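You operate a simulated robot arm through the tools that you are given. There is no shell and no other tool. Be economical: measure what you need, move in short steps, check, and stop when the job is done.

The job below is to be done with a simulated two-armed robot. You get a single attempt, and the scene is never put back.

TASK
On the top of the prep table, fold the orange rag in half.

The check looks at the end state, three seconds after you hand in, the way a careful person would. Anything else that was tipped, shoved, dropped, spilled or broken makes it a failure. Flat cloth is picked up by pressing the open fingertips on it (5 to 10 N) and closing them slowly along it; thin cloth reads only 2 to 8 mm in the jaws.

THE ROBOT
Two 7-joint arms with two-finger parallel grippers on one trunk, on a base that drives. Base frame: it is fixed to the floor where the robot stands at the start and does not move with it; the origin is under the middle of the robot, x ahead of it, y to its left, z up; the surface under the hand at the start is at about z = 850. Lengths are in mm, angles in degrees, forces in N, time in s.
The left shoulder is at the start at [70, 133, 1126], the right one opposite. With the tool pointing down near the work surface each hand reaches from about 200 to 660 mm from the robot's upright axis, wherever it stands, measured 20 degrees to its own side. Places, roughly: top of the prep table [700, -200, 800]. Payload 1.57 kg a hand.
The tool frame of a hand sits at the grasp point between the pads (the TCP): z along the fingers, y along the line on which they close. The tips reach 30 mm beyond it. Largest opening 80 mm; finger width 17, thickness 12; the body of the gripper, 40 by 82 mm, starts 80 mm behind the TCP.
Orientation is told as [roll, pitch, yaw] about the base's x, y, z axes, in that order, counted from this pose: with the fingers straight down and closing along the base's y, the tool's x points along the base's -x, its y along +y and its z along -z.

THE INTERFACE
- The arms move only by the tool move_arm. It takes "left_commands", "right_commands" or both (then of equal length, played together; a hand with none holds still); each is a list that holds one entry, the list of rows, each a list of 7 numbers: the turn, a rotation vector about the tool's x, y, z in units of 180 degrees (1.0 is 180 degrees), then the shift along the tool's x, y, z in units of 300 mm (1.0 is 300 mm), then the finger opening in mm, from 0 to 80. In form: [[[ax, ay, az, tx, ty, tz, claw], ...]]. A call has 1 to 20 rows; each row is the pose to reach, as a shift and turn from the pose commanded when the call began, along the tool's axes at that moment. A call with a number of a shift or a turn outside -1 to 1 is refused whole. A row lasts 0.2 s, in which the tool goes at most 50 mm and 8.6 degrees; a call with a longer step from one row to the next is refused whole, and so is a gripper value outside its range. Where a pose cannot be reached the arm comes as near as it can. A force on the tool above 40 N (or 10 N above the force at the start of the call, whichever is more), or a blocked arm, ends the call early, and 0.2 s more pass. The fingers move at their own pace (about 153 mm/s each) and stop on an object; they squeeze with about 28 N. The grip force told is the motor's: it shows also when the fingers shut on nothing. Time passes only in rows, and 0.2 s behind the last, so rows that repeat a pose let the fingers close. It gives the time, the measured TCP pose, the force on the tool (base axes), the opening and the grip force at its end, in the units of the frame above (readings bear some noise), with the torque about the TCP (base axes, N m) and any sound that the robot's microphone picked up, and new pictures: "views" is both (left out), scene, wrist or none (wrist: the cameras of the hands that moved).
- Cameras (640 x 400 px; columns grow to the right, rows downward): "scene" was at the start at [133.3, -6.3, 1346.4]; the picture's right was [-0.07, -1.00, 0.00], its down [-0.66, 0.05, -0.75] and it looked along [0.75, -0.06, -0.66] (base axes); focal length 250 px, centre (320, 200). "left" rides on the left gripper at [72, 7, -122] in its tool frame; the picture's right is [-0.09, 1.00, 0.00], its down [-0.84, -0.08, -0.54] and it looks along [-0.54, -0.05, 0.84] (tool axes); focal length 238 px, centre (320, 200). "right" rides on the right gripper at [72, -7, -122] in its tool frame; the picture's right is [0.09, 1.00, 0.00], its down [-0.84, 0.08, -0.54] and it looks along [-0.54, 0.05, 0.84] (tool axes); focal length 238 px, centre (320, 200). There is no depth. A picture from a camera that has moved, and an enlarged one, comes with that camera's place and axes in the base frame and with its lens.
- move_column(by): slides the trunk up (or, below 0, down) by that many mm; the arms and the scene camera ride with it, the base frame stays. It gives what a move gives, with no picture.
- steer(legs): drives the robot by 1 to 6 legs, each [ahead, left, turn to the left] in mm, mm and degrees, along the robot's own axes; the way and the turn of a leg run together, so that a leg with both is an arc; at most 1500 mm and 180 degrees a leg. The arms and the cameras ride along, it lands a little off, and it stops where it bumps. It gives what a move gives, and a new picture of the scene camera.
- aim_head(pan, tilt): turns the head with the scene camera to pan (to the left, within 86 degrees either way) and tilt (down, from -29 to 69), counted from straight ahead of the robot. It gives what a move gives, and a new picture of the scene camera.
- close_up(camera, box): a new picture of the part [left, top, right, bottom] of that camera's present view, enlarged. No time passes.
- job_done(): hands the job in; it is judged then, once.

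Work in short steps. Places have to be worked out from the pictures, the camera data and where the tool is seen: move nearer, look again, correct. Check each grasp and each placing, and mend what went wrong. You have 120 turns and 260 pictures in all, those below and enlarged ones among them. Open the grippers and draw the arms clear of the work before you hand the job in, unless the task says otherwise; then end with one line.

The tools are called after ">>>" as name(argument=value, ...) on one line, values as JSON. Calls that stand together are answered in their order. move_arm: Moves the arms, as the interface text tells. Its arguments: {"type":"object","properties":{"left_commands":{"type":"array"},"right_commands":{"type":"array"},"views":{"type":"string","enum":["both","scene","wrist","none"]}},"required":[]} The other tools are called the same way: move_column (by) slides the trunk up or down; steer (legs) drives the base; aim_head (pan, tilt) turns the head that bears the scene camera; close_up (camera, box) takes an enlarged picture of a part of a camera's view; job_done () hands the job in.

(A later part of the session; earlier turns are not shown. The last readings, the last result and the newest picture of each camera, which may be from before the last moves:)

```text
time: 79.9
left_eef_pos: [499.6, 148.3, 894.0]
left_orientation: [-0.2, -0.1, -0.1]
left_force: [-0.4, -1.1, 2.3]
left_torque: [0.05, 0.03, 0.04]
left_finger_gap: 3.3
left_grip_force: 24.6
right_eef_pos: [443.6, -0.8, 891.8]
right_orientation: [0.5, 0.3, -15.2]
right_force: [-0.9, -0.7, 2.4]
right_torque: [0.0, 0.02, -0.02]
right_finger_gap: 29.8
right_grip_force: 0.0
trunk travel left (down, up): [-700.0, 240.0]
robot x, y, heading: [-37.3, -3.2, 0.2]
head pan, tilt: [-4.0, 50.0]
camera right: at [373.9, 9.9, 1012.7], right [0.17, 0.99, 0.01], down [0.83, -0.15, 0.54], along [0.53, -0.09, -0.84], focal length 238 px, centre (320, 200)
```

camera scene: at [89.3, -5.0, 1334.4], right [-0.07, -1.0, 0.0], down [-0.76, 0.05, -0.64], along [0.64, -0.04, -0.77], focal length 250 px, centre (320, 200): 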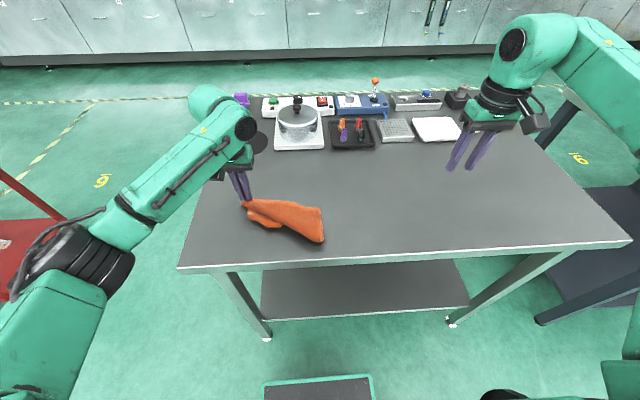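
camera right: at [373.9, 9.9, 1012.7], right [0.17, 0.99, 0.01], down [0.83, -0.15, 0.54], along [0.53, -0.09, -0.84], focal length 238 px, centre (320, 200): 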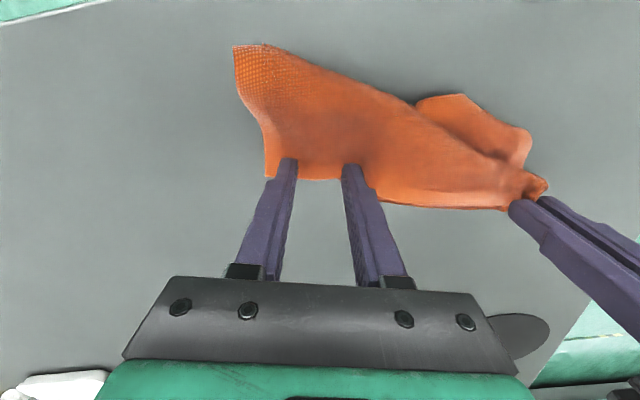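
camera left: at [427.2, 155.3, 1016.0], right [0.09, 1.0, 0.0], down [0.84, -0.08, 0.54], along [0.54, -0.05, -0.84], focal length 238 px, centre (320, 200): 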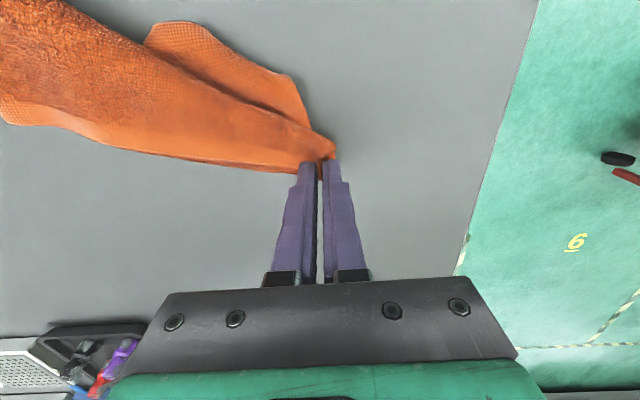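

Contact at 2.4 N, well placed. I'll press a touch and close slowly.

>>> move_arm(right_commands=[[[0, 0, 0, 0, 0, 0.006, 30], [0, 0, 0, 0, 0.003, 0.008, 26], [0, 0, 0, 0, 0.006, 0.008, 22], [0, 0, 0, 0, 0.01, 0.008, 18], [0, 0, 0, 0, 0.013, 0.008, 14], [0, 0, 0, 0, 0.016, 0.008, 10], [0, 0, 0, 0, 0.018, 0.008, 6], [0, 0, 0, 0, 0.02, 0.008, 2], [0, 0, 0, 0, 0.02, 0.008, 0], [0, 0, 0, 0, 0.02, 0.008, 0]]], views="wrist")

```text
time: 82.1
left_eef_pos: [497.7, 148.9, 892.5]
left_orientation: [-0.3, 0.0, 0.0]
left_force: [0.6, -0.7, 2.4]
left_torque: [-0.04, 0.0, 0.04]
left_finger_gap: 3.1
left_grip_force: 24.3
right_eef_pos: [445.0, 2.8, 889.2]
right_orientation: [0.4, 0.2, -15.1]
right_force: [0.9, -0.2, 4.8]
right_torque: [0.06, -0.01, 0.01]
right_finger_gap: 7.3
right_grip_force: 26.4
trunk travel left (down, up): [-700.0, 240.0]
robot x, y, heading: [-34.4, 0.5, 0.1]
head pan, tilt: [-4.0, 50.0]
camera right: at [375.5, 15.2, 1010.2], right [0.17, 0.99, 0.01], down [0.83, -0.15, 0.54], along [0.53, -0.09, -0.84], focal length 238 px, centre (320, 200)
```

right: 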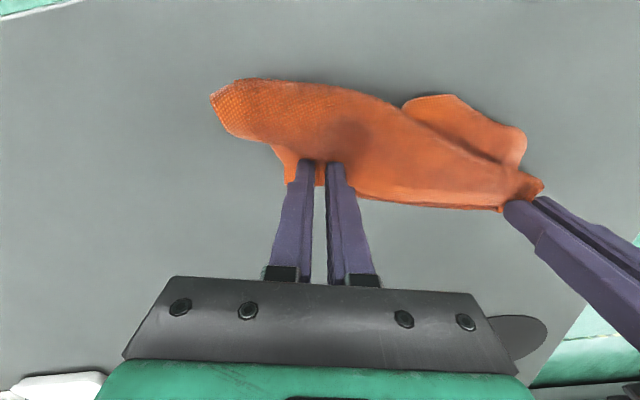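

The gap of 7.3 mm suggests two layers. I'll lift both hands and see how it hangs.

>>> move_arm(left_commands=[[[0, 0, 0, 0, 0, -0.1, 0], [0, 0, 0, 0, 0, -0.2, 0], [0, 0, 0, 0, 0, -0.3, 0], [0, 0, 0, 0, 0, -0.4, 0], [0, 0, 0, 0, 0, -0.5, 0], [0, 0, 0, 0, 0, -0.6, 0], [0, 0, 0, 0, 0, -0.6, 0]]], right_commands=[[[0, 0, 0, 0, 0, -0.1, 0], [0, 0, 0, 0, 0, -0.2, 0], [0, 0, 0, 0, 0, -0.3, 0], [0, 0, 0, 0, 0, -0.4, 0], [0, 0, 0, 0, 0, -0.5, 0], [0, 0, 0, 0, 0, -0.6, 0], [0, 0, 0, 0, 0, -0.6, 0]]], views="both")

```text
time: 83.7
left_eef_pos: [499.8, 149.5, 1072.7]
left_orientation: [-0.2, 0.0, -0.1]
left_force: [-0.2, 0.0, 0.1]
left_torque: [0.0, 0.03, 0.05]
left_finger_gap: 3.1
left_grip_force: 24.4
right_eef_pos: [447.3, 2.4, 1067.2]
right_orientation: [0.4, 0.2, -15.1]
right_force: [-0.2, 0.7, 0.3]
right_torque: [-0.01, 0.02, -0.03]
right_finger_gap: 6.7
right_grip_force: 26.7
trunk travel left (down, up): [-700.0, 240.0]
robot x, y, heading: [-39.2, 2.3, 0.1]
head pan, tilt: [-4.0, 50.0]
camera scene: at [90.1, -5.2, 1334.3], right [-0.07, -1.0, 0.0], down [-0.76, 0.05, -0.64], along [0.64, -0.04, -0.77], focal length 250 px, centre (320, 200)
camera right: at [378.3, 14.1, 1189.1], right [0.17, 0.99, 0.01], down [0.83, -0.15, 0.54], along [0.53, -0.09, -0.84], focal length 238 px, centre (320, 200)
camera left: at [429.2, 155.8, 1195.1], right [0.09, 1.0, 0.0], down [0.84, -0.08, 0.54], along [0.54, -0.05, -0.84], focal length 238 px, centre (320, 200)
```

scene: 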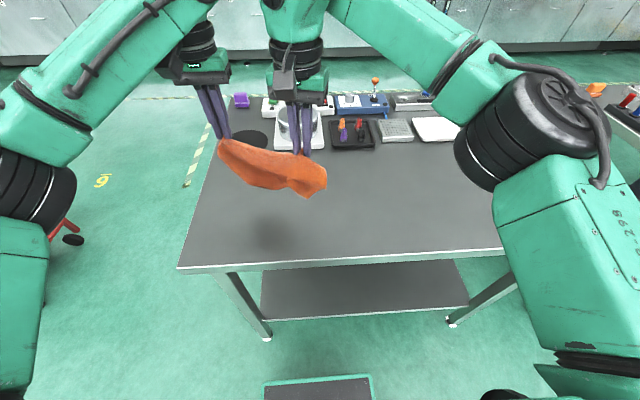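
right: 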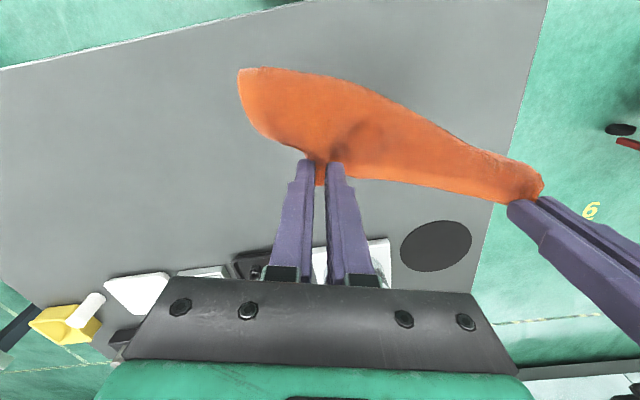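
left: 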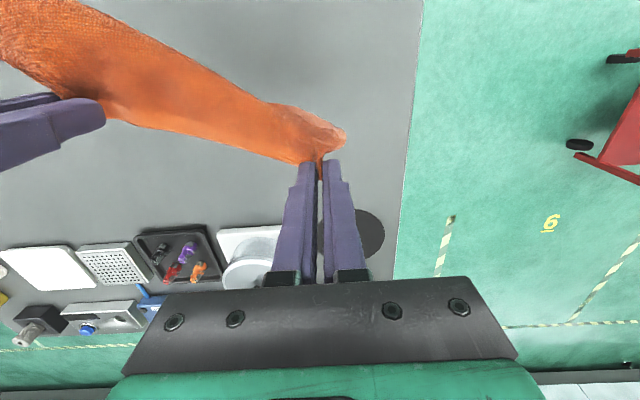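

It hangs shallow, so the right hand holds two edges together. I'll zoom in to see which.

>>> close_up(camera="scene", box=[200, 120, 340, 207])

>>> close_up(camera="right", box=[220, 40, 560, 252])

```text
4.57 times, centred on (270, 164) of scene
camera zoom: at [90.1, -5.2, 1334.3], right [-0.07, -1.0, 0.0], down [-0.76, 0.05, -0.64], along [0.64, -0.04, -0.77], focal length 1144 px, centre (549, 367)
```

zoom: 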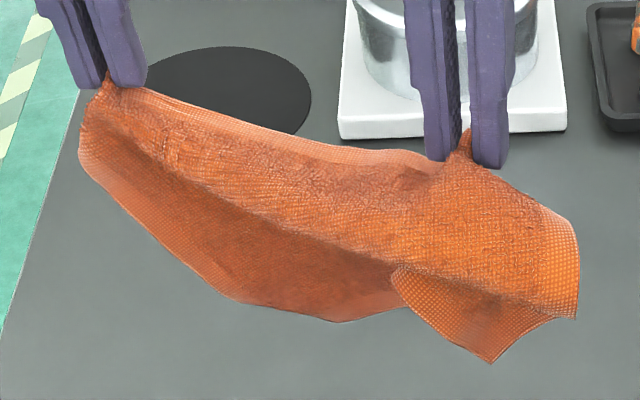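

```text
1.88 times, centred on (390, 146) of right
camera zoom: at [378.3, 14.1, 1189.1], right [0.17, 0.99, 0.01], down [0.83, -0.15, 0.54], along [0.53, -0.09, -0.84], focal length 449 px, centre (188, 302)
```

zoom: 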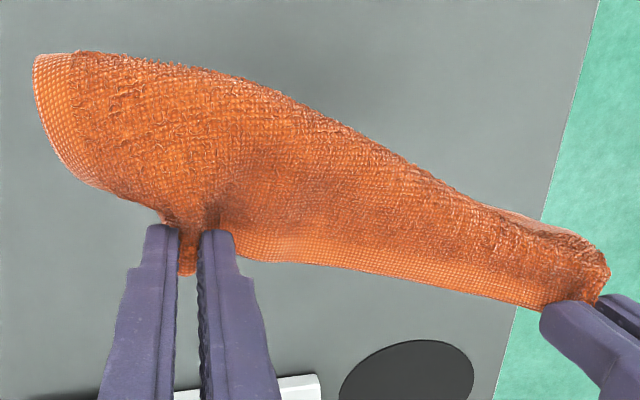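

The far hem runs continuously through both grips to the corner at the right; the right hand also caught an underlayer. I'll lay it down with the hem straight on the far side, then re-pinch only the corner.

>>> move_arm(left_commands=[[[0, 0, 0, 0.08, 0, 0, 0], [0, 0, 0, 0.16, 0, 0.05, 0], [0, 0, 0, 0.2, 0, 0.15, 0], [0, 0, 0, 0.2, 0, 0.25, 0], [0, 0, 0, 0.17, 0, 0.34, 0], [0, 0, 0, 0.12, 0, 0.42, 0], [0, 0, 0, 0.06, 0, 0.5, 0], [0, 0, 0, 0.0, 0, 0.57, 0], [0, 0, 0, 0.0, 0, 0.6, 0]]], right_commands=[[[0, 0, 0, 0.077, -0.021, 0, 0], [0, 0, 0, 0.155, -0.041, 0.05, 0], [0, 0, 0, 0.193, -0.052, 0.15, 0], [0, 0, 0, 0.193, -0.052, 0.25, 0], [0, 0, 0, 0.164, -0.044, 0.34, 0], [0, 0, 0, 0.116, -0.031, 0.42, 0], [0, 0, 0, 0.058, -0.016, 0.5, 0], [0, 0, 0, 0.0, 0, 0.57, 0], [0, 0, 0, 0.0, 0, 0.593, 0]]], views="scene")

>>> close_up(camera="scene", box=[210, 170, 350, 257])

>>> close_up(camera="right", box=[180, 20, 560, 257])

```text
time: 85.7
left_eef_pos: [499.6, 146.7, 892.1]
left_orientation: [-0.2, 0.0, -0.2]
left_force: [-0.4, -0.6, 0.2]
left_torque: [0.01, 0.02, 0.03]
left_finger_gap: 3.1
left_grip_force: 24.7
right_eef_pos: [445.0, 3.0, 890.6]
right_orientation: [0.5, 0.1, -15.1]
right_force: [1.0, 0.7, 2.8]
right_torque: [0.03, -0.04, 0.0]
right_finger_gap: 7.0
right_grip_force: 26.0
trunk travel left (down, up): [-700.0, 240.0]
robot x, y, heading: [-37.2, -0.3, 0.0]
head pan, tilt: [-4.0, 50.0]
camera scene: at [88.3, -5.2, 1334.5], right [-0.07, -1.0, 0.0], down [-0.76, 0.05, -0.64], along [0.64, -0.04, -0.77], focal length 250 px, centre (320, 200)
```

scene: 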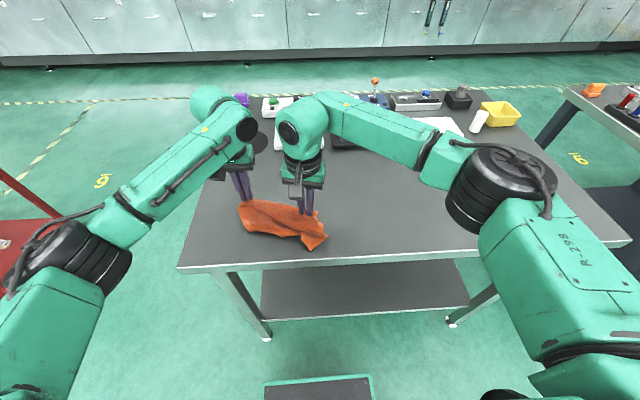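

```text
4.57 times, centred on (280, 214) of scene
camera zoom: at [88.3, -5.2, 1334.5], right [-0.07, -1.0, 0.0], down [-0.76, 0.05, -0.64], along [0.64, -0.04, -0.77], focal length 1144 px, centre (503, 138)
```

zoom: 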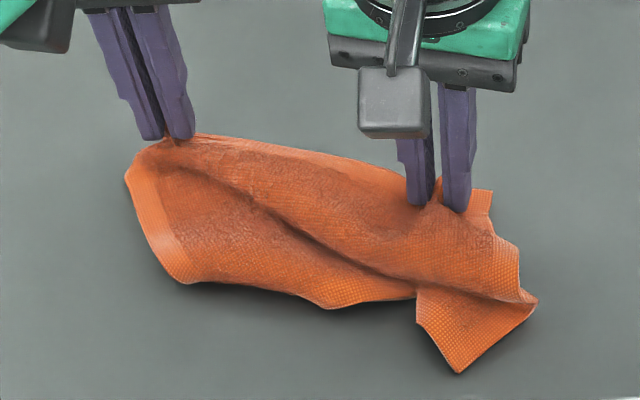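

```text
1.68 times, centred on (370, 138) of right
camera zoom: at [375.2, 14.6, 1013.1], right [0.17, 0.99, 0.01], down [0.83, -0.15, 0.54], along [0.53, -0.09, -0.84], focal length 401 px, centre (236, 304)
```

zoom: 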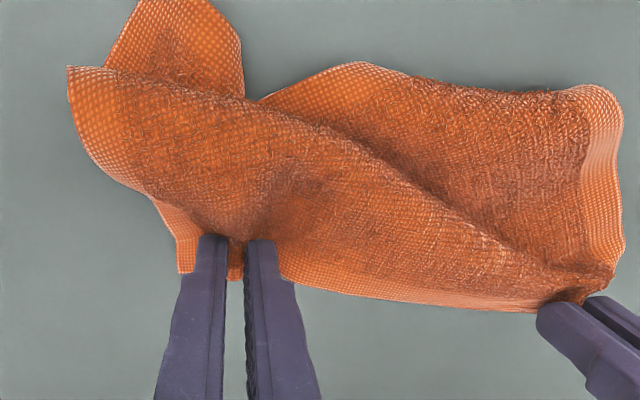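

The corner poking out nearest the robot, about (350, 0), must be the one diagonally opposite the left-held corner (it is 227 mm away). I'll release the right hand and go to pinch that free corner, then pull it out to unfold the underlayer.

>>> move_arm(right_commands=[[[0, 0, 0, 0, 0, -0.005, 10], [0, 0, 0, 0, 0, -0.01, 25], [0, 0, -0.01, 0, 0, -0.08, 25], [0, 0, -0.03, 0.06, -0.02, -0.15, 25], [0, 0, -0.05, 0.13, -0.05, -0.17, 25], [0, 0, -0.07, 0.2, -0.08, -0.17, 25], [0, 0, -0.084, 0.247, -0.094, -0.167, 25]]], views="wrist")

>>> close_up(camera="scene", box=[210, 170, 350, 257])

```text
time: 87.3
left_eef_pos: [499.5, 146.6, 891.6]
left_orientation: [-0.2, 0.1, -0.1]
left_force: [-0.5, 0.2, 0.0]
left_torque: [0.01, -0.02, 0.04]
left_finger_gap: 3.2
left_grip_force: 24.5
right_eef_pos: [365.9, -4.7, 940.1]
right_orientation: [0.4, 0.1, 0.0]
right_force: [-0.1, -0.2, -0.6]
right_torque: [0.03, -0.02, 0.0]
right_finger_gap: 25.0
right_grip_force: 0.0
trunk travel left (down, up): [-700.0, 240.0]
robot x, y, heading: [-36.9, -0.3, -0.2]
head pan, tilt: [-4.0, 50.0]
camera right: at [295.5, -12.2, 1062.5], right [-0.09, 1.0, 0.01], down [0.84, 0.07, 0.54], along [0.54, 0.06, -0.84], focal length 238 px, centre (320, 200)
```

right: 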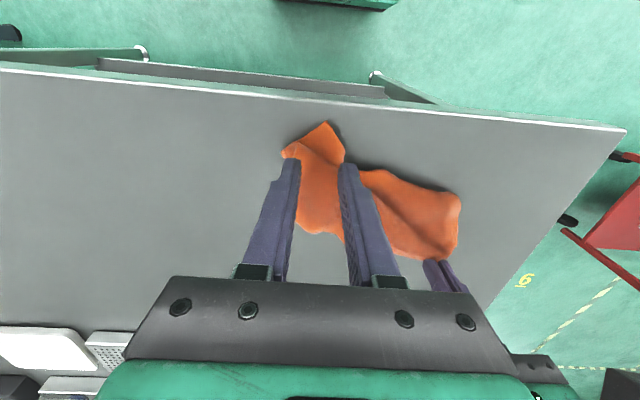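

```text
4.57 times, centred on (280, 214) of scene
camera zoom: at [89.0, -5.3, 1334.4], right [-0.07, -1.0, 0.0], down [-0.76, 0.05, -0.64], along [0.64, -0.04, -0.77], focal length 1144 px, centre (503, 138)
```

zoom: 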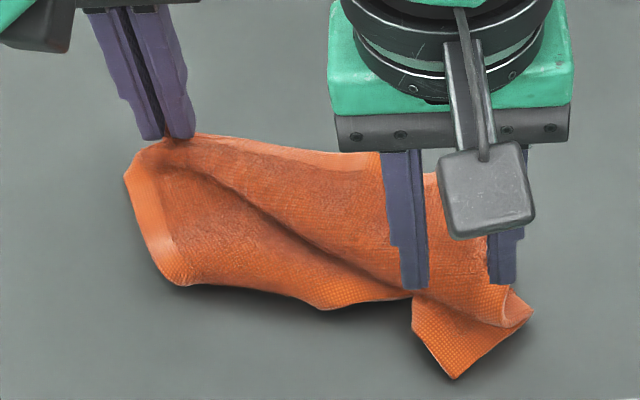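

The corner tip is at (350, 0). The right hand is centred about 16 mm inside it; I'll narrow to 20 mm and lower to the table.

>>> move_arm(right_commands=[[[0, 0, 0, -0.003, -0.003, 0.05, 20], [0, 0, 0, -0.003, -0.003, 0.1, 20], [0, 0, 0, -0.003, -0.003, 0.15, 20], [0, 0, 0, -0.003, -0.003, 0.175, 20], [0, 0, 0, -0.003, -0.003, 0.185, 20]]], views="wrist")

```text
time: 88.5
left_eef_pos: [500.3, 146.5, 892.4]
left_orientation: [-0.2, 0.0, -0.1]
left_force: [-0.4, -0.8, -0.5]
left_torque: [0.04, 0.02, 0.01]
left_finger_gap: 3.3
left_grip_force: 24.8
right_eef_pos: [368.9, -4.4, 885.8]
right_orientation: [0.5, -0.1, -0.1]
right_force: [2.6, -1.1, 14.8]
right_torque: [-0.19, -0.18, 0.06]
right_finger_gap: 20.1
right_grip_force: 0.2
trunk travel left (down, up): [-700.0, 240.0]
robot x, y, heading: [-39.5, 1.8, -0.1]
head pan, tilt: [-4.0, 50.0]
camera right: at [297.1, -11.5, 1008.0], right [-0.09, 1.0, 0.01], down [0.84, 0.07, 0.54], along [0.54, 0.06, -0.84], focal length 238 px, centre (320, 200)
```

right: 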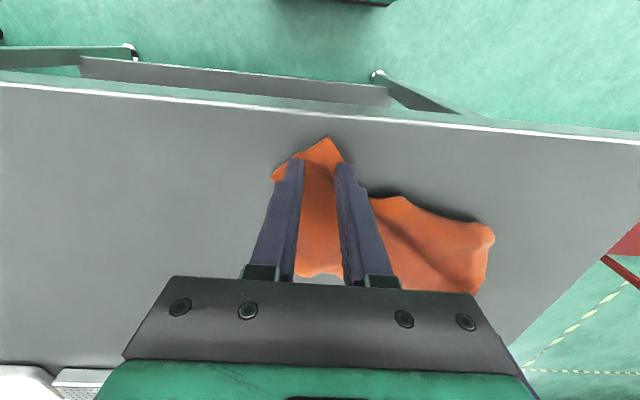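

The press is a little firm at 15 N. I'll ease up 2 mm, shift 5 mm toward the tip, and close slowly.

>>> move_arm(right_commands=[[[0, 0, 0, 0.008, 0.004, -0.012, 20], [0, 0, 0, 0.017, 0.008, -0.012, 20], [0, 0, 0, 0.017, 0.008, -0.004, 20], [0, 0, 0, 0.017, 0.008, -0.002, 20], [0, 0, 0, 0.017, 0.008, -0.002, 16], [0, 0, 0, 0.017, 0.008, -0.002, 12], [0, 0, 0, 0.017, 0.008, -0.002, 8], [0, 0, 0, 0.017, 0.008, -0.002, 4], [0, 0, 0, 0.017, 0.008, -0.002, 0], [0, 0, 0, 0.017, 0.008, -0.002, 0]]], views="wrist")

```text
time: 90.7
left_eef_pos: [499.1, 146.0, 891.9]
left_orientation: [-0.1, -0.1, 0.0]
left_force: [0.1, 0.9, 0.2]
left_torque: [0.05, 0.01, 0.02]
left_finger_gap: 3.5
left_grip_force: 24.5
right_eef_pos: [361.8, -2.3, 886.8]
right_orientation: [0.5, 0.0, -0.1]
right_force: [1.3, -1.8, 17.0]
right_torque: [-0.19, -0.06, 0.01]
right_finger_gap: 4.3
right_grip_force: 24.6
trunk travel left (down, up): [-700.0, 240.0]
robot x, y, heading: [-40.9, -1.1, 0.0]
head pan, tilt: [-4.0, 50.0]
camera right: at [291.1, -10.3, 1008.0], right [-0.09, 1.0, 0.01], down [0.84, 0.07, 0.54], along [0.54, 0.06, -0.84], focal length 238 px, centre (320, 200)
```

right: 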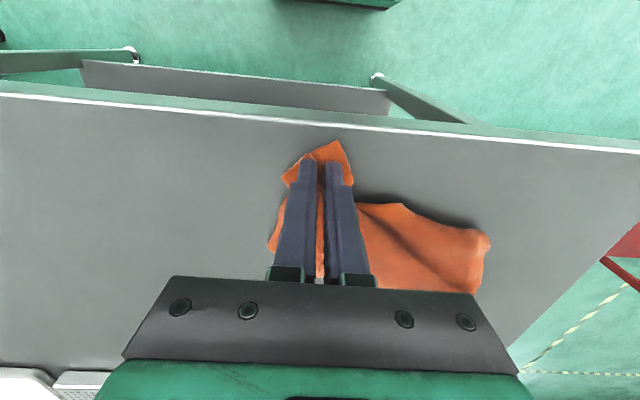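

Grip at 4.3 mm. I'll lift slightly and pull this corner out diagonally to about (385, -75), almost taut against the left hand.

>>> move_arm(right_commands=[[[0, 0, 0, 0, 0, -0.06, 0], [0, 0, 0, 0, -0.03, -0.12, 0], [0, 0, 0, -0.02, -0.09, -0.15, 0], [0, 0, 0, -0.04, -0.15, -0.15, 0], [0, 0, 0, -0.06, -0.21, -0.15, 0], [0, 0, 0, -0.077, -0.245, -0.15, 0], [0, 0, 0, -0.077, -0.245, -0.15, 0]]], views="both")

>>> close_up(camera="scene", box=[210, 170, 370, 270])

```text
time: 92.3
left_eef_pos: [500.8, 146.0, 891.4]
left_orientation: [-0.3, 0.0, -0.2]
left_force: [-5.1, -12.2, 3.1]
left_torque: [-0.36, 0.16, 0.08]
left_finger_gap: 3.7
left_grip_force: 24.8
right_eef_pos: [384.8, -74.5, 931.1]
right_orientation: [0.6, 0.1, 0.2]
right_force: [5.8, 11.6, -2.8]
right_torque: [0.34, -0.1, 0.13]
right_finger_gap: 3.7
right_grip_force: 24.8
trunk travel left (down, up): [-700.0, 240.0]
robot x, y, heading: [-34.9, -0.7, -0.0]
head pan, tilt: [-4.0, 50.0]
camera scene: at [89.3, -5.0, 1334.3], right [-0.07, -1.0, 0.0], down [-0.76, 0.05, -0.64], along [0.64, -0.04, -0.77], focal length 250 px, centre (320, 200)
camera right: at [314.8, -82.4, 1052.2], right [-0.09, 1.0, 0.01], down [0.84, 0.07, 0.54], along [0.54, 0.06, -0.84], focal length 238 px, centre (320, 200)
```

scene: 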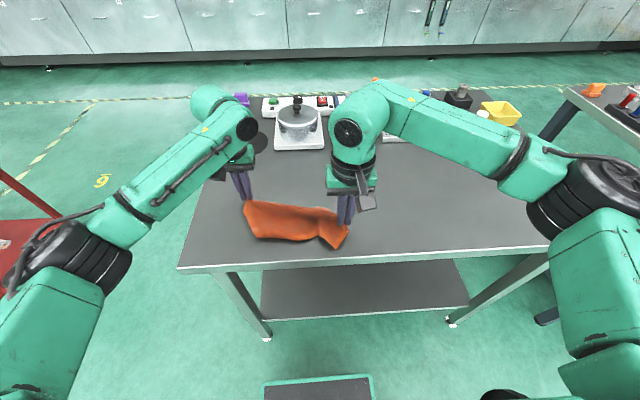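
right: 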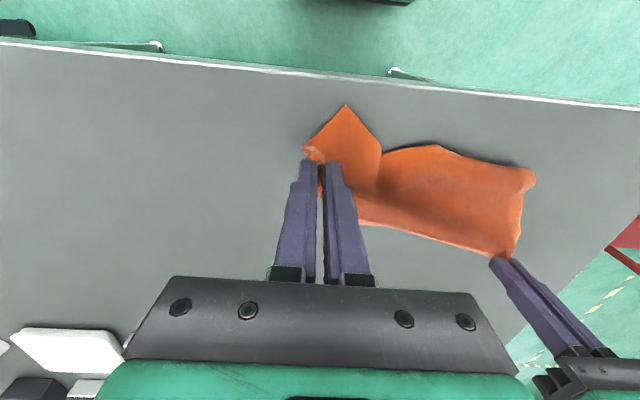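

```text
4.00 times, centred on (290, 220) of scene
camera zoom: at [89.3, -5.0, 1334.3], right [-0.07, -1.0, 0.0], down [-0.76, 0.05, -0.64], along [0.64, -0.04, -0.77], focal length 1001 px, centre (440, 120)
```

zoom: 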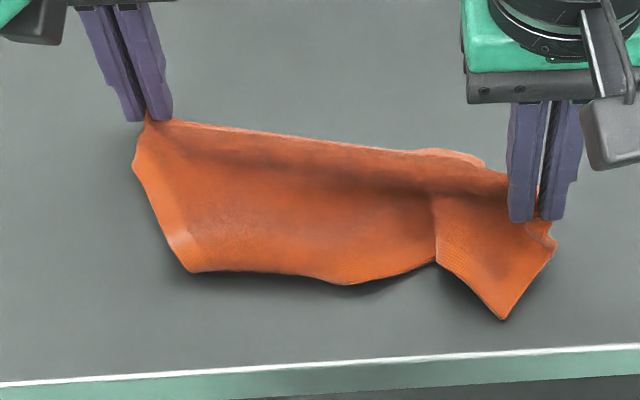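

The rag is taut between the hands (12 N) and looks more open. I'll relax slightly and raise both to see how it hangs.

>>> move_arm(left_commands=[[[0, 0, 0, 0, -0.03, -0.1, 0], [0, 0, 0, 0, -0.04, -0.2, 0], [0, 0, 0, 0, -0.04, -0.32, 0], [0, 0, 0, 0, -0.04, -0.45, 0], [0, 0, 0, 0, -0.04, -0.58, 0], [0, 0, 0, 0, -0.04, -0.68, 0], [0, 0, 0, 0, -0.04, -0.68, 0]]], right_commands=[[[0, 0, 0, 0, 0, -0.07, 0], [0, 0, 0, 0, 0, -0.14, 0], [0, 0, 0, 0, 0, -0.24, 0], [0, 0, 0, 0, 0, -0.34, 0], [0, 0, 0, 0, 0, -0.44, 0], [0, 0, 0, 0, 0, -0.54, 0], [0, 0, 0, 0, 0, -0.54, 0]]], views="scene")

>>> close_up(camera="scene", box=[190, 110, 390, 235])

```text
time: 93.9
left_eef_pos: [499.6, 136.3, 1095.9]
left_orientation: [-0.2, 0.1, -0.1]
left_force: [-1.0, -4.0, -0.1]
left_torque: [-0.15, 0.06, 0.06]
left_finger_gap: 3.3
left_grip_force: 24.4
right_eef_pos: [387.4, -77.1, 1091.3]
right_orientation: [0.5, 0.2, -0.1]
right_force: [3.0, 4.6, -1.1]
right_torque: [0.12, -0.03, 0.04]
right_finger_gap: 3.2
right_grip_force: 23.8
trunk travel left (down, up): [-700.0, 240.0]
robot x, y, heading: [-34.8, 1.3, 0.3]
head pan, tilt: [-4.0, 50.0]
camera scene: at [90.0, -5.3, 1334.3], right [-0.07, -1.0, 0.0], down [-0.76, 0.05, -0.64], along [0.64, -0.04, -0.77], focal length 250 px, centre (320, 200)
```

scene: 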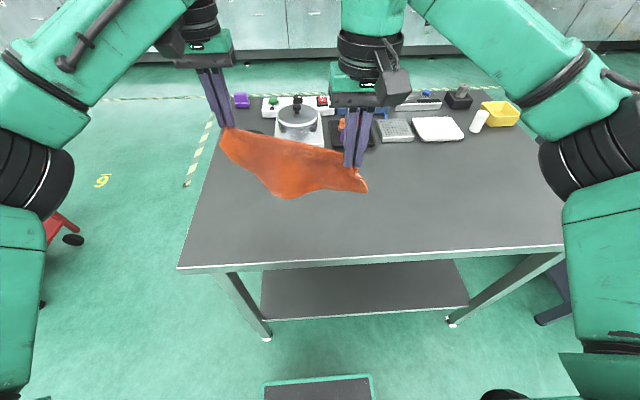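

```text
3.20 times, centred on (290, 172) of scene
camera zoom: at [90.0, -5.3, 1334.3], right [-0.07, -1.0, 0.0], down [-0.76, 0.05, -0.64], along [0.64, -0.04, -0.77], focal length 801 px, centre (416, 288)
```

zoom: 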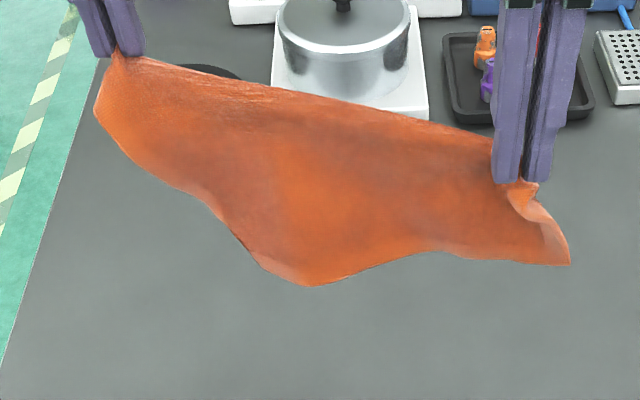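

Now it hangs folded along its diagonal: held corners at the top, the other two hanging together. I'll drive 50 mm forward and lay it down as a flat triangle toward the robot, then open the top layer.

>>> steer(legs=[[50, 0, 0]])

>>> move_arm(left_commands=[[[0, 0, 0, 0.1, 0.0, 0.04, 0], [0, 0, 0, 0.16, -0.02, 0.1, 0], [0, 0, 0, 0.18, -0.02, 0.2, 0], [0, 0, 0, 0.18, -0.02, 0.3, 0], [0, 0, 0, 0.16, -0.015, 0.38, 0], [0, 0, 0, 0.12, -0.01, 0.45, 0], [0, 0, 0, 0.08, -0.005, 0.52, 0], [0, 0, 0, 0.04, 0, 0.59, 0], [0, 0, 0, 0, 0, 0.65, 0], [0, 0, 0, 0, 0, 0.68, 0]]], right_commands=[[[0, 0, 0, 0.1, 0.0, 0.04, 0], [0, 0, 0, 0.16, -0.02, 0.1, 0], [0, 0, 0, 0.18, -0.02, 0.2, 0], [0, 0, 0, 0.18, -0.02, 0.3, 0], [0, 0, 0, 0.16, -0.015, 0.38, 0], [0, 0, 0, 0.12, -0.01, 0.45, 0], [0, 0, 0, 0.08, -0.005, 0.52, 0], [0, 0, 0, 0.04, 0, 0.59, 0], [0, 0, 0, 0, 0, 0.64, 0], [0, 0, 0, 0, 0, 0.665, 0]]], views="both")

>>> close_up(camera="scene", box=[190, 150, 390, 275])

```text
time: 94.8
left_eef_pos: [546.9, 137.0, 1099.4]
left_orientation: [-0.2, -0.2, -0.1]
left_force: [-2.3, -4.5, -0.6]
left_torque: [-0.13, 0.07, 0.05]
left_finger_gap: 3.3
left_grip_force: 24.2
right_eef_pos: [432.2, -76.5, 1093.3]
right_orientation: [0.6, -0.1, 0.1]
right_force: [2.8, 3.1, 0.3]
right_torque: [0.11, -0.1, 0.06]
right_finger_gap: 3.3
right_grip_force: 24.6
trunk travel left (down, up): [-700.0, 240.0]
robot x, y, heading: [11.0, 1.6, 0.5]
head pan, tilt: [-4.0, 50.0]
camera scene: at [134.7, -5.1, 1334.9], right [-0.07, -1.0, 0.0], down [-0.76, 0.05, -0.65], along [0.64, -0.04, -0.76], focal length 250 px, centre (320, 200)
```

scene: 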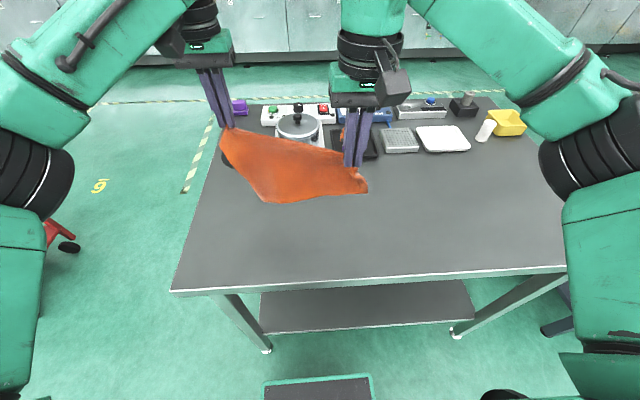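

```text
time: 97.0
left_eef_pos: [550.3, 136.7, 893.0]
left_orientation: [-0.2, 0.0, -0.2]
left_force: [-1.7, -4.4, 0.3]
left_torque: [-0.1, 0.1, 0.07]
left_finger_gap: 3.7
left_grip_force: 24.6
right_eef_pos: [436.8, -74.4, 892.4]
right_orientation: [0.5, 0.0, 0.1]
right_force: [2.2, 4.5, 2.0]
right_torque: [0.07, -0.07, 0.03]
right_finger_gap: 3.6
right_grip_force: 24.6
trunk travel left (down, up): [-700.0, 240.0]
robot x, y, heading: [12.0, -0.4, 0.3]
head pan, tilt: [-4.0, 50.0]
camera scene: at [138.9, -4.7, 1334.5], right [-0.07, -1.0, 0.0], down [-0.76, 0.05, -0.64], along [0.64, -0.04, -0.77], focal length 250 px, centre (320, 200)
camera right: at [364.8, -81.6, 1013.4], right [-0.09, 1.0, 0.01], down [0.84, 0.07, 0.54], along [0.54, 0.06, -0.84], focal length 238 px, centre (320, 200)
camera left: at [478.5, 143.9, 1016.1], right [0.09, 1.0, 0.0], down [0.84, -0.08, 0.54], along [0.54, -0.05, -0.84], focal length 238 px, centre (320, 200)
```

scene: 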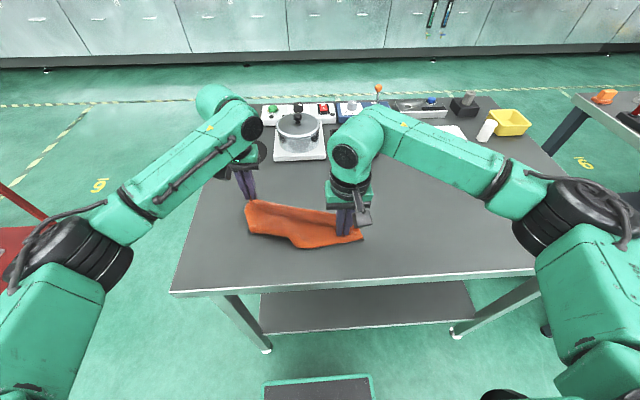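
right: 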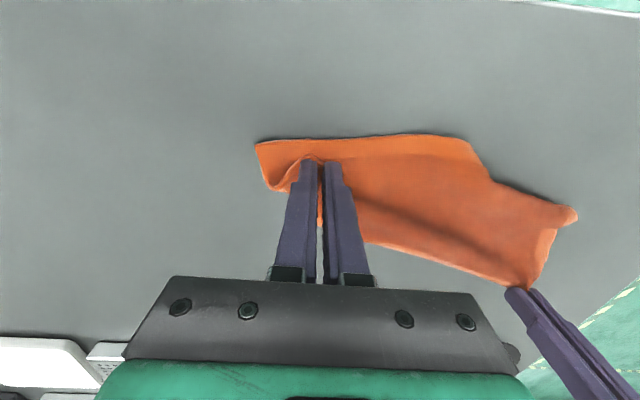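
left: 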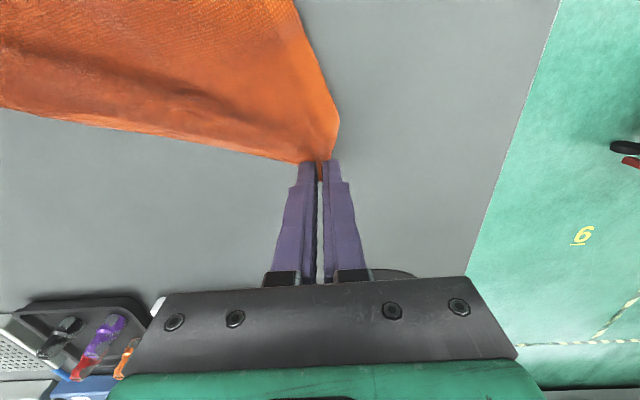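

```text
3.20 times, centred on (290, 212) of scene
camera zoom: at [138.9, -4.7, 1334.5], right [-0.07, -1.0, 0.0], down [-0.76, 0.05, -0.64], along [0.64, -0.04, -0.77], focal length 801 px, centre (416, 160)
```

zoom: 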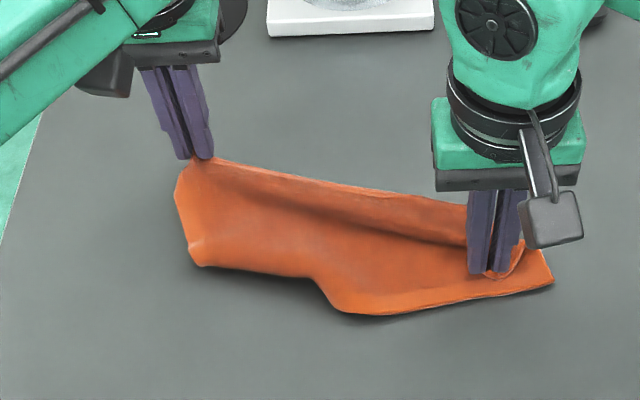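

I'll release both hands here and raise them clear to see the real layering from above.

>>> move_arm(left_commands=[[[0, 0, 0, 0, 0, 0, 10], [0, 0, 0, 0, 0, 0, 30], [0, 0, 0, 0, 0, -0.08, 30], [0, 0, 0, 0.06, 0.05, -0.2, 30], [0, 0, 0, 0.12, 0.12, -0.32, 30], [0, 0, 0, 0.18, 0.2, -0.42, 30]]], right_commands=[[[0, 0, 0, 0, 0, 0, 10], [0, 0, 0, 0, 0, 0, 30], [0, 0, 0, 0, 0, -0.08, 30], [0, 0, 0, 0, -0.08, -0.2, 30], [0, 0, 0, 0, -0.18, -0.32, 30], [0, 0, 0, 0, -0.28, -0.42, 30]]], views="both")

>>> close_up(camera="scene", box=[220, 180, 380, 280])

```text
time: 98.4
left_eef_pos: [494.1, 195.9, 1018.3]
left_orientation: [-0.1, 0.1, 0.0]
left_force: [0.3, 0.1, -0.1]
left_torque: [0.01, -0.03, -0.03]
left_finger_gap: 30.0
left_grip_force: 0.0
right_eef_pos: [435.8, -158.0, 1016.6]
right_orientation: [0.5, 0.1, 0.1]
right_force: [-0.1, -0.1, 0.1]
right_torque: [0.0, -0.02, -0.05]
right_finger_gap: 29.9
right_grip_force: 0.1
trunk travel left (down, up): [-700.0, 240.0]
robot x, y, heading: [13.9, 0.3, 0.2]
head pan, tilt: [-4.0, 50.0]
camera scene: at [137.6, -5.0, 1334.5], right [-0.07, -1.0, 0.0], down [-0.76, 0.05, -0.64], along [0.64, -0.04, -0.77], focal length 250 px, centre (320, 200)
camera right: at [365.0, -165.3, 1137.9], right [-0.09, 1.0, 0.01], down [0.84, 0.07, 0.54], along [0.54, 0.06, -0.84], focal length 238 px, centre (320, 200)
camera left: at [422.3, 203.3, 1141.2], right [0.09, 1.0, 0.0], down [0.84, -0.08, 0.54], along [0.54, -0.05, -0.84], focal length 238 px, centre (320, 200)
```

scene: 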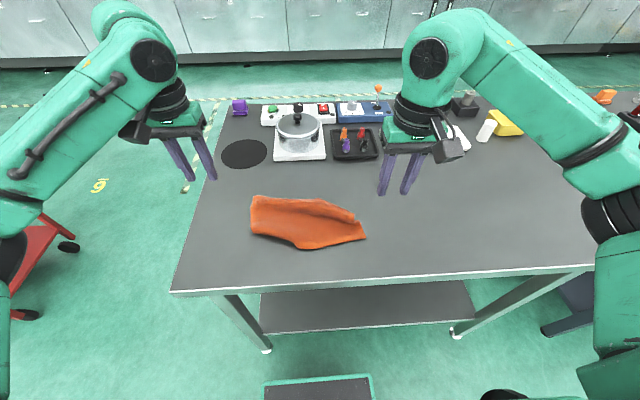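
right: 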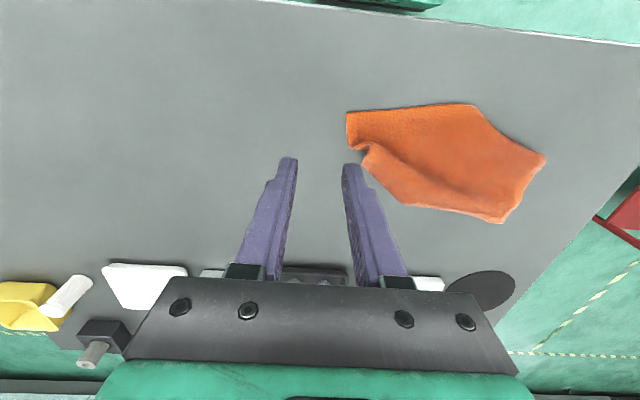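
left: 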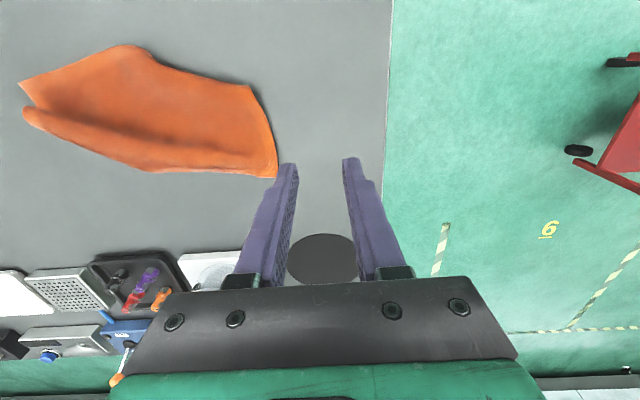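

```text
4.00 times, centred on (300, 230) of scene
camera zoom: at [137.6, -5.0, 1334.5], right [-0.07, -1.0, 0.0], down [-0.76, 0.05, -0.64], along [0.64, -0.04, -0.77], focal length 1001 px, centre (400, 80)
```

zoom: 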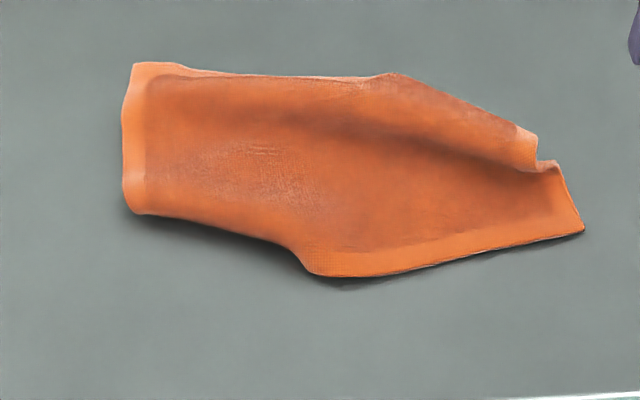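

Now it's clear: corners D (564,134) and B (425,-126) are out, while two corners are tucked under fold lines: near-left (458,126)–(409,25) and far-right (544,-33)–(492,-111). I'll lift the near-left fold line at its middle with the left hand so the tucked corner drops out.

>>> move_arm(left_commands=[[[0, 0, 0.024, 0.03, -0.07, 0.04, 30], [0, 0, 0.048, 0.06, -0.14, 0.1, 30], [0, 0, 0.072, 0.09, -0.21, 0.16, 30], [0, 0, 0.096, 0.12, -0.28, 0.22, 30], [0, 0, 0.12, 0.15, -0.35, 0.28, 30], [0, 0, 0.144, 0.177, -0.417, 0.35, 30]]], views="wrist")

```text
time: 99.8
left_eef_pos: [442.8, 69.8, 913.1]
left_orientation: [-0.1, -0.1, -25.9]
left_force: [-0.6, -0.2, -0.7]
left_torque: [0.01, -0.05, 0.0]
left_finger_gap: 30.1
left_grip_force: 0.1
right_eef_pos: [437.9, -158.8, 1016.6]
right_orientation: [0.4, 0.1, 0.2]
right_force: [-0.5, 0.1, 0.3]
right_torque: [0.03, -0.02, -0.02]
right_finger_gap: 29.9
right_grip_force: 0.0
trunk travel left (down, up): [-700.0, 240.0]
robot x, y, heading: [9.1, 1.3, 0.3]
head pan, tilt: [-4.0, 50.0]
camera left: at [380.9, 107.2, 1036.7], right [0.52, 0.85, 0.0], down [0.72, -0.44, 0.54], along [0.46, -0.28, -0.84], focal length 238 px, centre (320, 200)
```

left: 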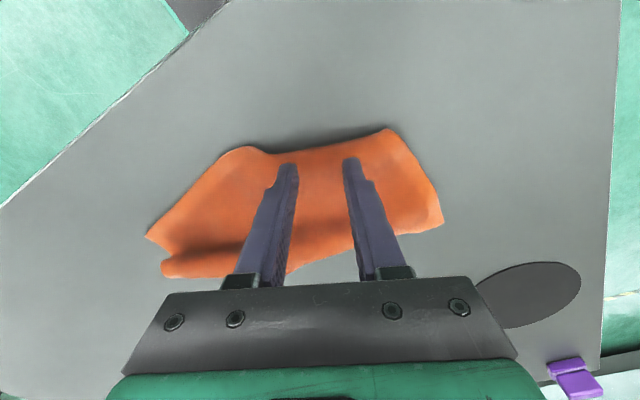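

The fold line runs just beyond the fingertips as intended. I'll lower to contact and close.

>>> move_arm(left_commands=[[[0, 0, 0, 0.01, 0, 0.025, 30], [0, 0, 0, 0.01, 0, 0.05, 30], [0, 0, 0, 0.01, 0, 0.065, 30], [0, 0, 0, 0.01, 0, 0.075, 30], [0, 0, 0, 0.01, 0, 0.082, 30], [0, 0, 0, 0.01, 0, 0.082, 25], [0, 0, 0, 0.01, 0, 0.082, 20], [0, 0, 0, 0.01, 0, 0.082, 15], [0, 0, 0, 0.01, 0, 0.082, 10], [0, 0, 0, 0.01, 0, 0.082, 5], [0, 0, 0, 0.01, 0, 0.082, 0], [0, 0, 0, 0.01, 0, 0.082, 0]]], views="wrist")

```text
time: 102.4
left_eef_pos: [440.6, 72.3, 889.7]
left_orientation: [-0.2, -0.1, -25.9]
left_force: [-0.5, -0.7, 0.5]
left_torque: [0.02, 0.0, -0.01]
left_finger_gap: 4.7
left_grip_force: 25.5
right_eef_pos: [437.3, -156.6, 1014.8]
right_orientation: [0.4, 0.1, 0.1]
right_force: [-0.2, 0.2, -0.3]
right_torque: [0.02, 0.0, -0.03]
right_finger_gap: 29.9
right_grip_force: 0.0
trunk travel left (down, up): [-700.0, 240.0]
robot x, y, heading: [7.3, 0.1, -0.0]
head pan, tilt: [-4.0, 50.0]
camera left: at [378.0, 110.2, 1012.2], right [0.52, 0.85, 0.0], down [0.72, -0.43, 0.54], along [0.46, -0.28, -0.84], focal length 238 px, centre (320, 200)
```

left: 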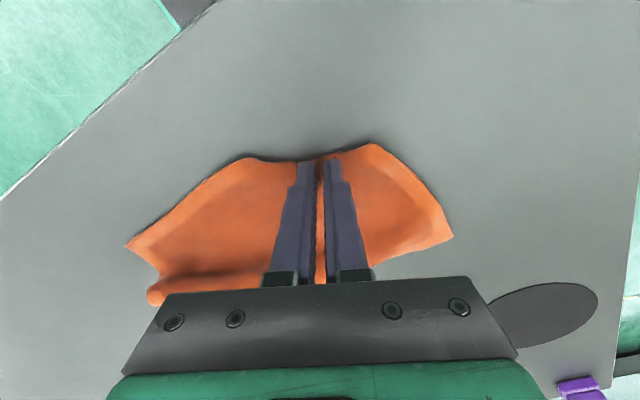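

Gripped (4.7 mm). I'll lift it 100 mm and see whether the tucked corner drops free.

>>> move_arm(left_commands=[[[0, 0, 0, 0, 0, -0.08, 0], [0, 0, 0, -0.02, 0, -0.16, 0], [0, 0, 0, -0.05, 0, -0.24, 0], [0, 0, 0, -0.08, 0, -0.32, 0], [0, 0, 0, -0.1, 0, -0.37, 0], [0, 0, 0, -0.1, 0, -0.37, 0]]], views="both")

>>> close_up(camera="scene", box=[220, 160, 380, 260])

```text
time: 103.8
left_eef_pos: [470.2, 60.7, 999.7]
left_orientation: [-0.2, -0.1, -26.0]
left_force: [-0.8, 0.5, -0.2]
left_torque: [-0.05, -0.03, 0.02]
left_finger_gap: 4.5
left_grip_force: 25.3
right_eef_pos: [436.5, -157.0, 1016.2]
right_orientation: [0.5, 0.1, 0.1]
right_force: [-0.1, -0.3, -0.7]
right_torque: [-0.01, -0.01, 0.01]
right_finger_gap: 30.2
right_grip_force: 0.0
trunk travel left (down, up): [-700.0, 240.0]
robot x, y, heading: [12.6, 2.1, 0.2]
head pan, tilt: [-4.0, 50.0]
camera scene: at [139.7, -4.9, 1334.3], right [-0.07, -1.0, 0.0], down [-0.76, 0.05, -0.64], along [0.64, -0.04, -0.77], focal length 250 px, centre (320, 200)
camera left: at [408.8, 97.4, 1122.9], right [0.52, 0.86, 0.0], down [0.72, -0.43, 0.54], along [0.46, -0.28, -0.84], focal length 238 px, centre (320, 200)
```

scene: 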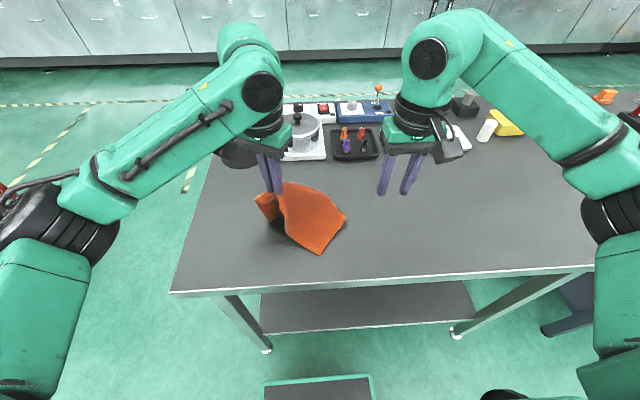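
left: 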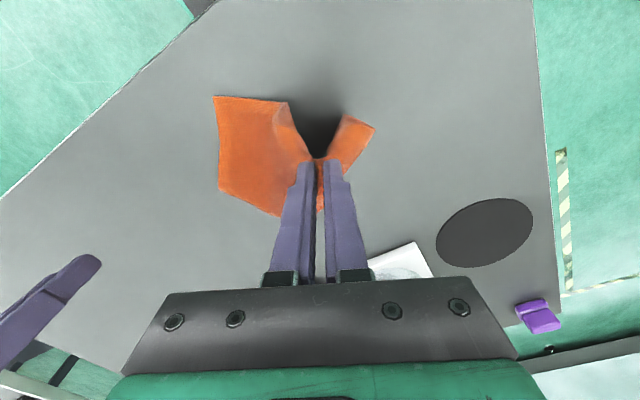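

```text
4.00 times, centred on (300, 210) of scene
camera zoom: at [139.7, -4.9, 1334.3], right [-0.07, -1.0, 0.0], down [-0.76, 0.05, -0.64], along [0.64, -0.04, -0.77], focal length 1001 px, centre (400, 160)
```

zoom: 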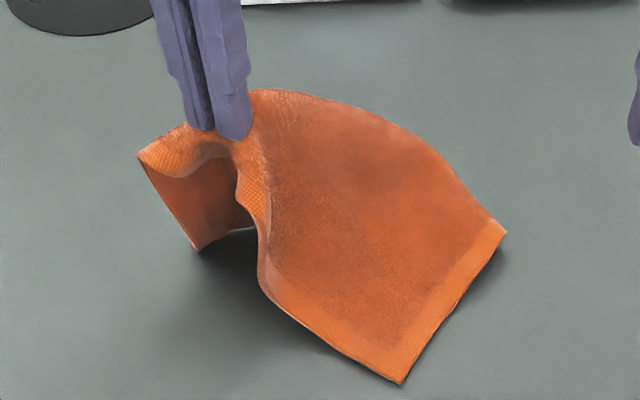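

Lifting opened it considerably: the grip is on an edge and the sheet spreads to the right, with one end hanging on the left. I'll lower it straight down, release and look from above.

>>> move_arm(left_commands=[[[0, 0, 0, 0, 0, 0.06, 0], [0, 0, 0, 0.01, 0.0, 0.12, 0], [0, 0, 0, 0.02, 0.0, 0.18, 0], [0, 0, 0, 0.03, 0, 0.24, 0], [0, 0, 0, 0.03, 0, 0.3, 0], [0, 0, 0, 0.03, 0, 0.345, 0], [0, 0, 0, 0.03, 0, 0.345, 15], [0, 0, 0, 0.03, 0, 0.345, 30], [0, 0, 0, 0.03, 0, 0.25, 30], [0, 0, 0, 0.1, 0.1, 0.15, 30], [0, 0, 0, 0.2, 0.2, 0.05, 30], [0, 0, 0, 0.28, 0.3, -0.05, 30]]], views="both")

>>> close_up(camera="scene", box=[220, 170, 380, 270])

>>> close_up(camera="right", box=[280, 40, 600, 240])

```text
refused: row 11 steps farther than a row can; nothing moved
```

```text
4.00 times, centred on (300, 220) of scene
camera zoom: at [139.7, -4.9, 1334.3], right [-0.07, -1.0, 0.0], down [-0.76, 0.05, -0.64], along [0.64, -0.04, -0.77], focal length 1001 px, centre (400, 120)
```

zoom: 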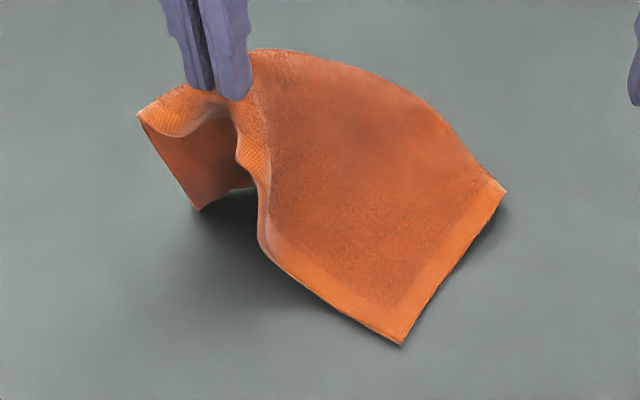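

```text
2.00 times, centred on (440, 140) of right
camera zoom: at [366.8, -164.8, 1137.0], right [-0.09, 1.0, 0.01], down [0.84, 0.07, 0.54], along [0.54, 0.06, -0.84], focal length 477 px, centre (80, 320)
```

zoom: 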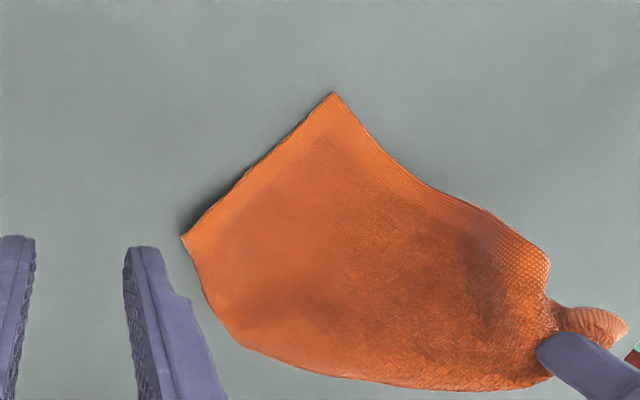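

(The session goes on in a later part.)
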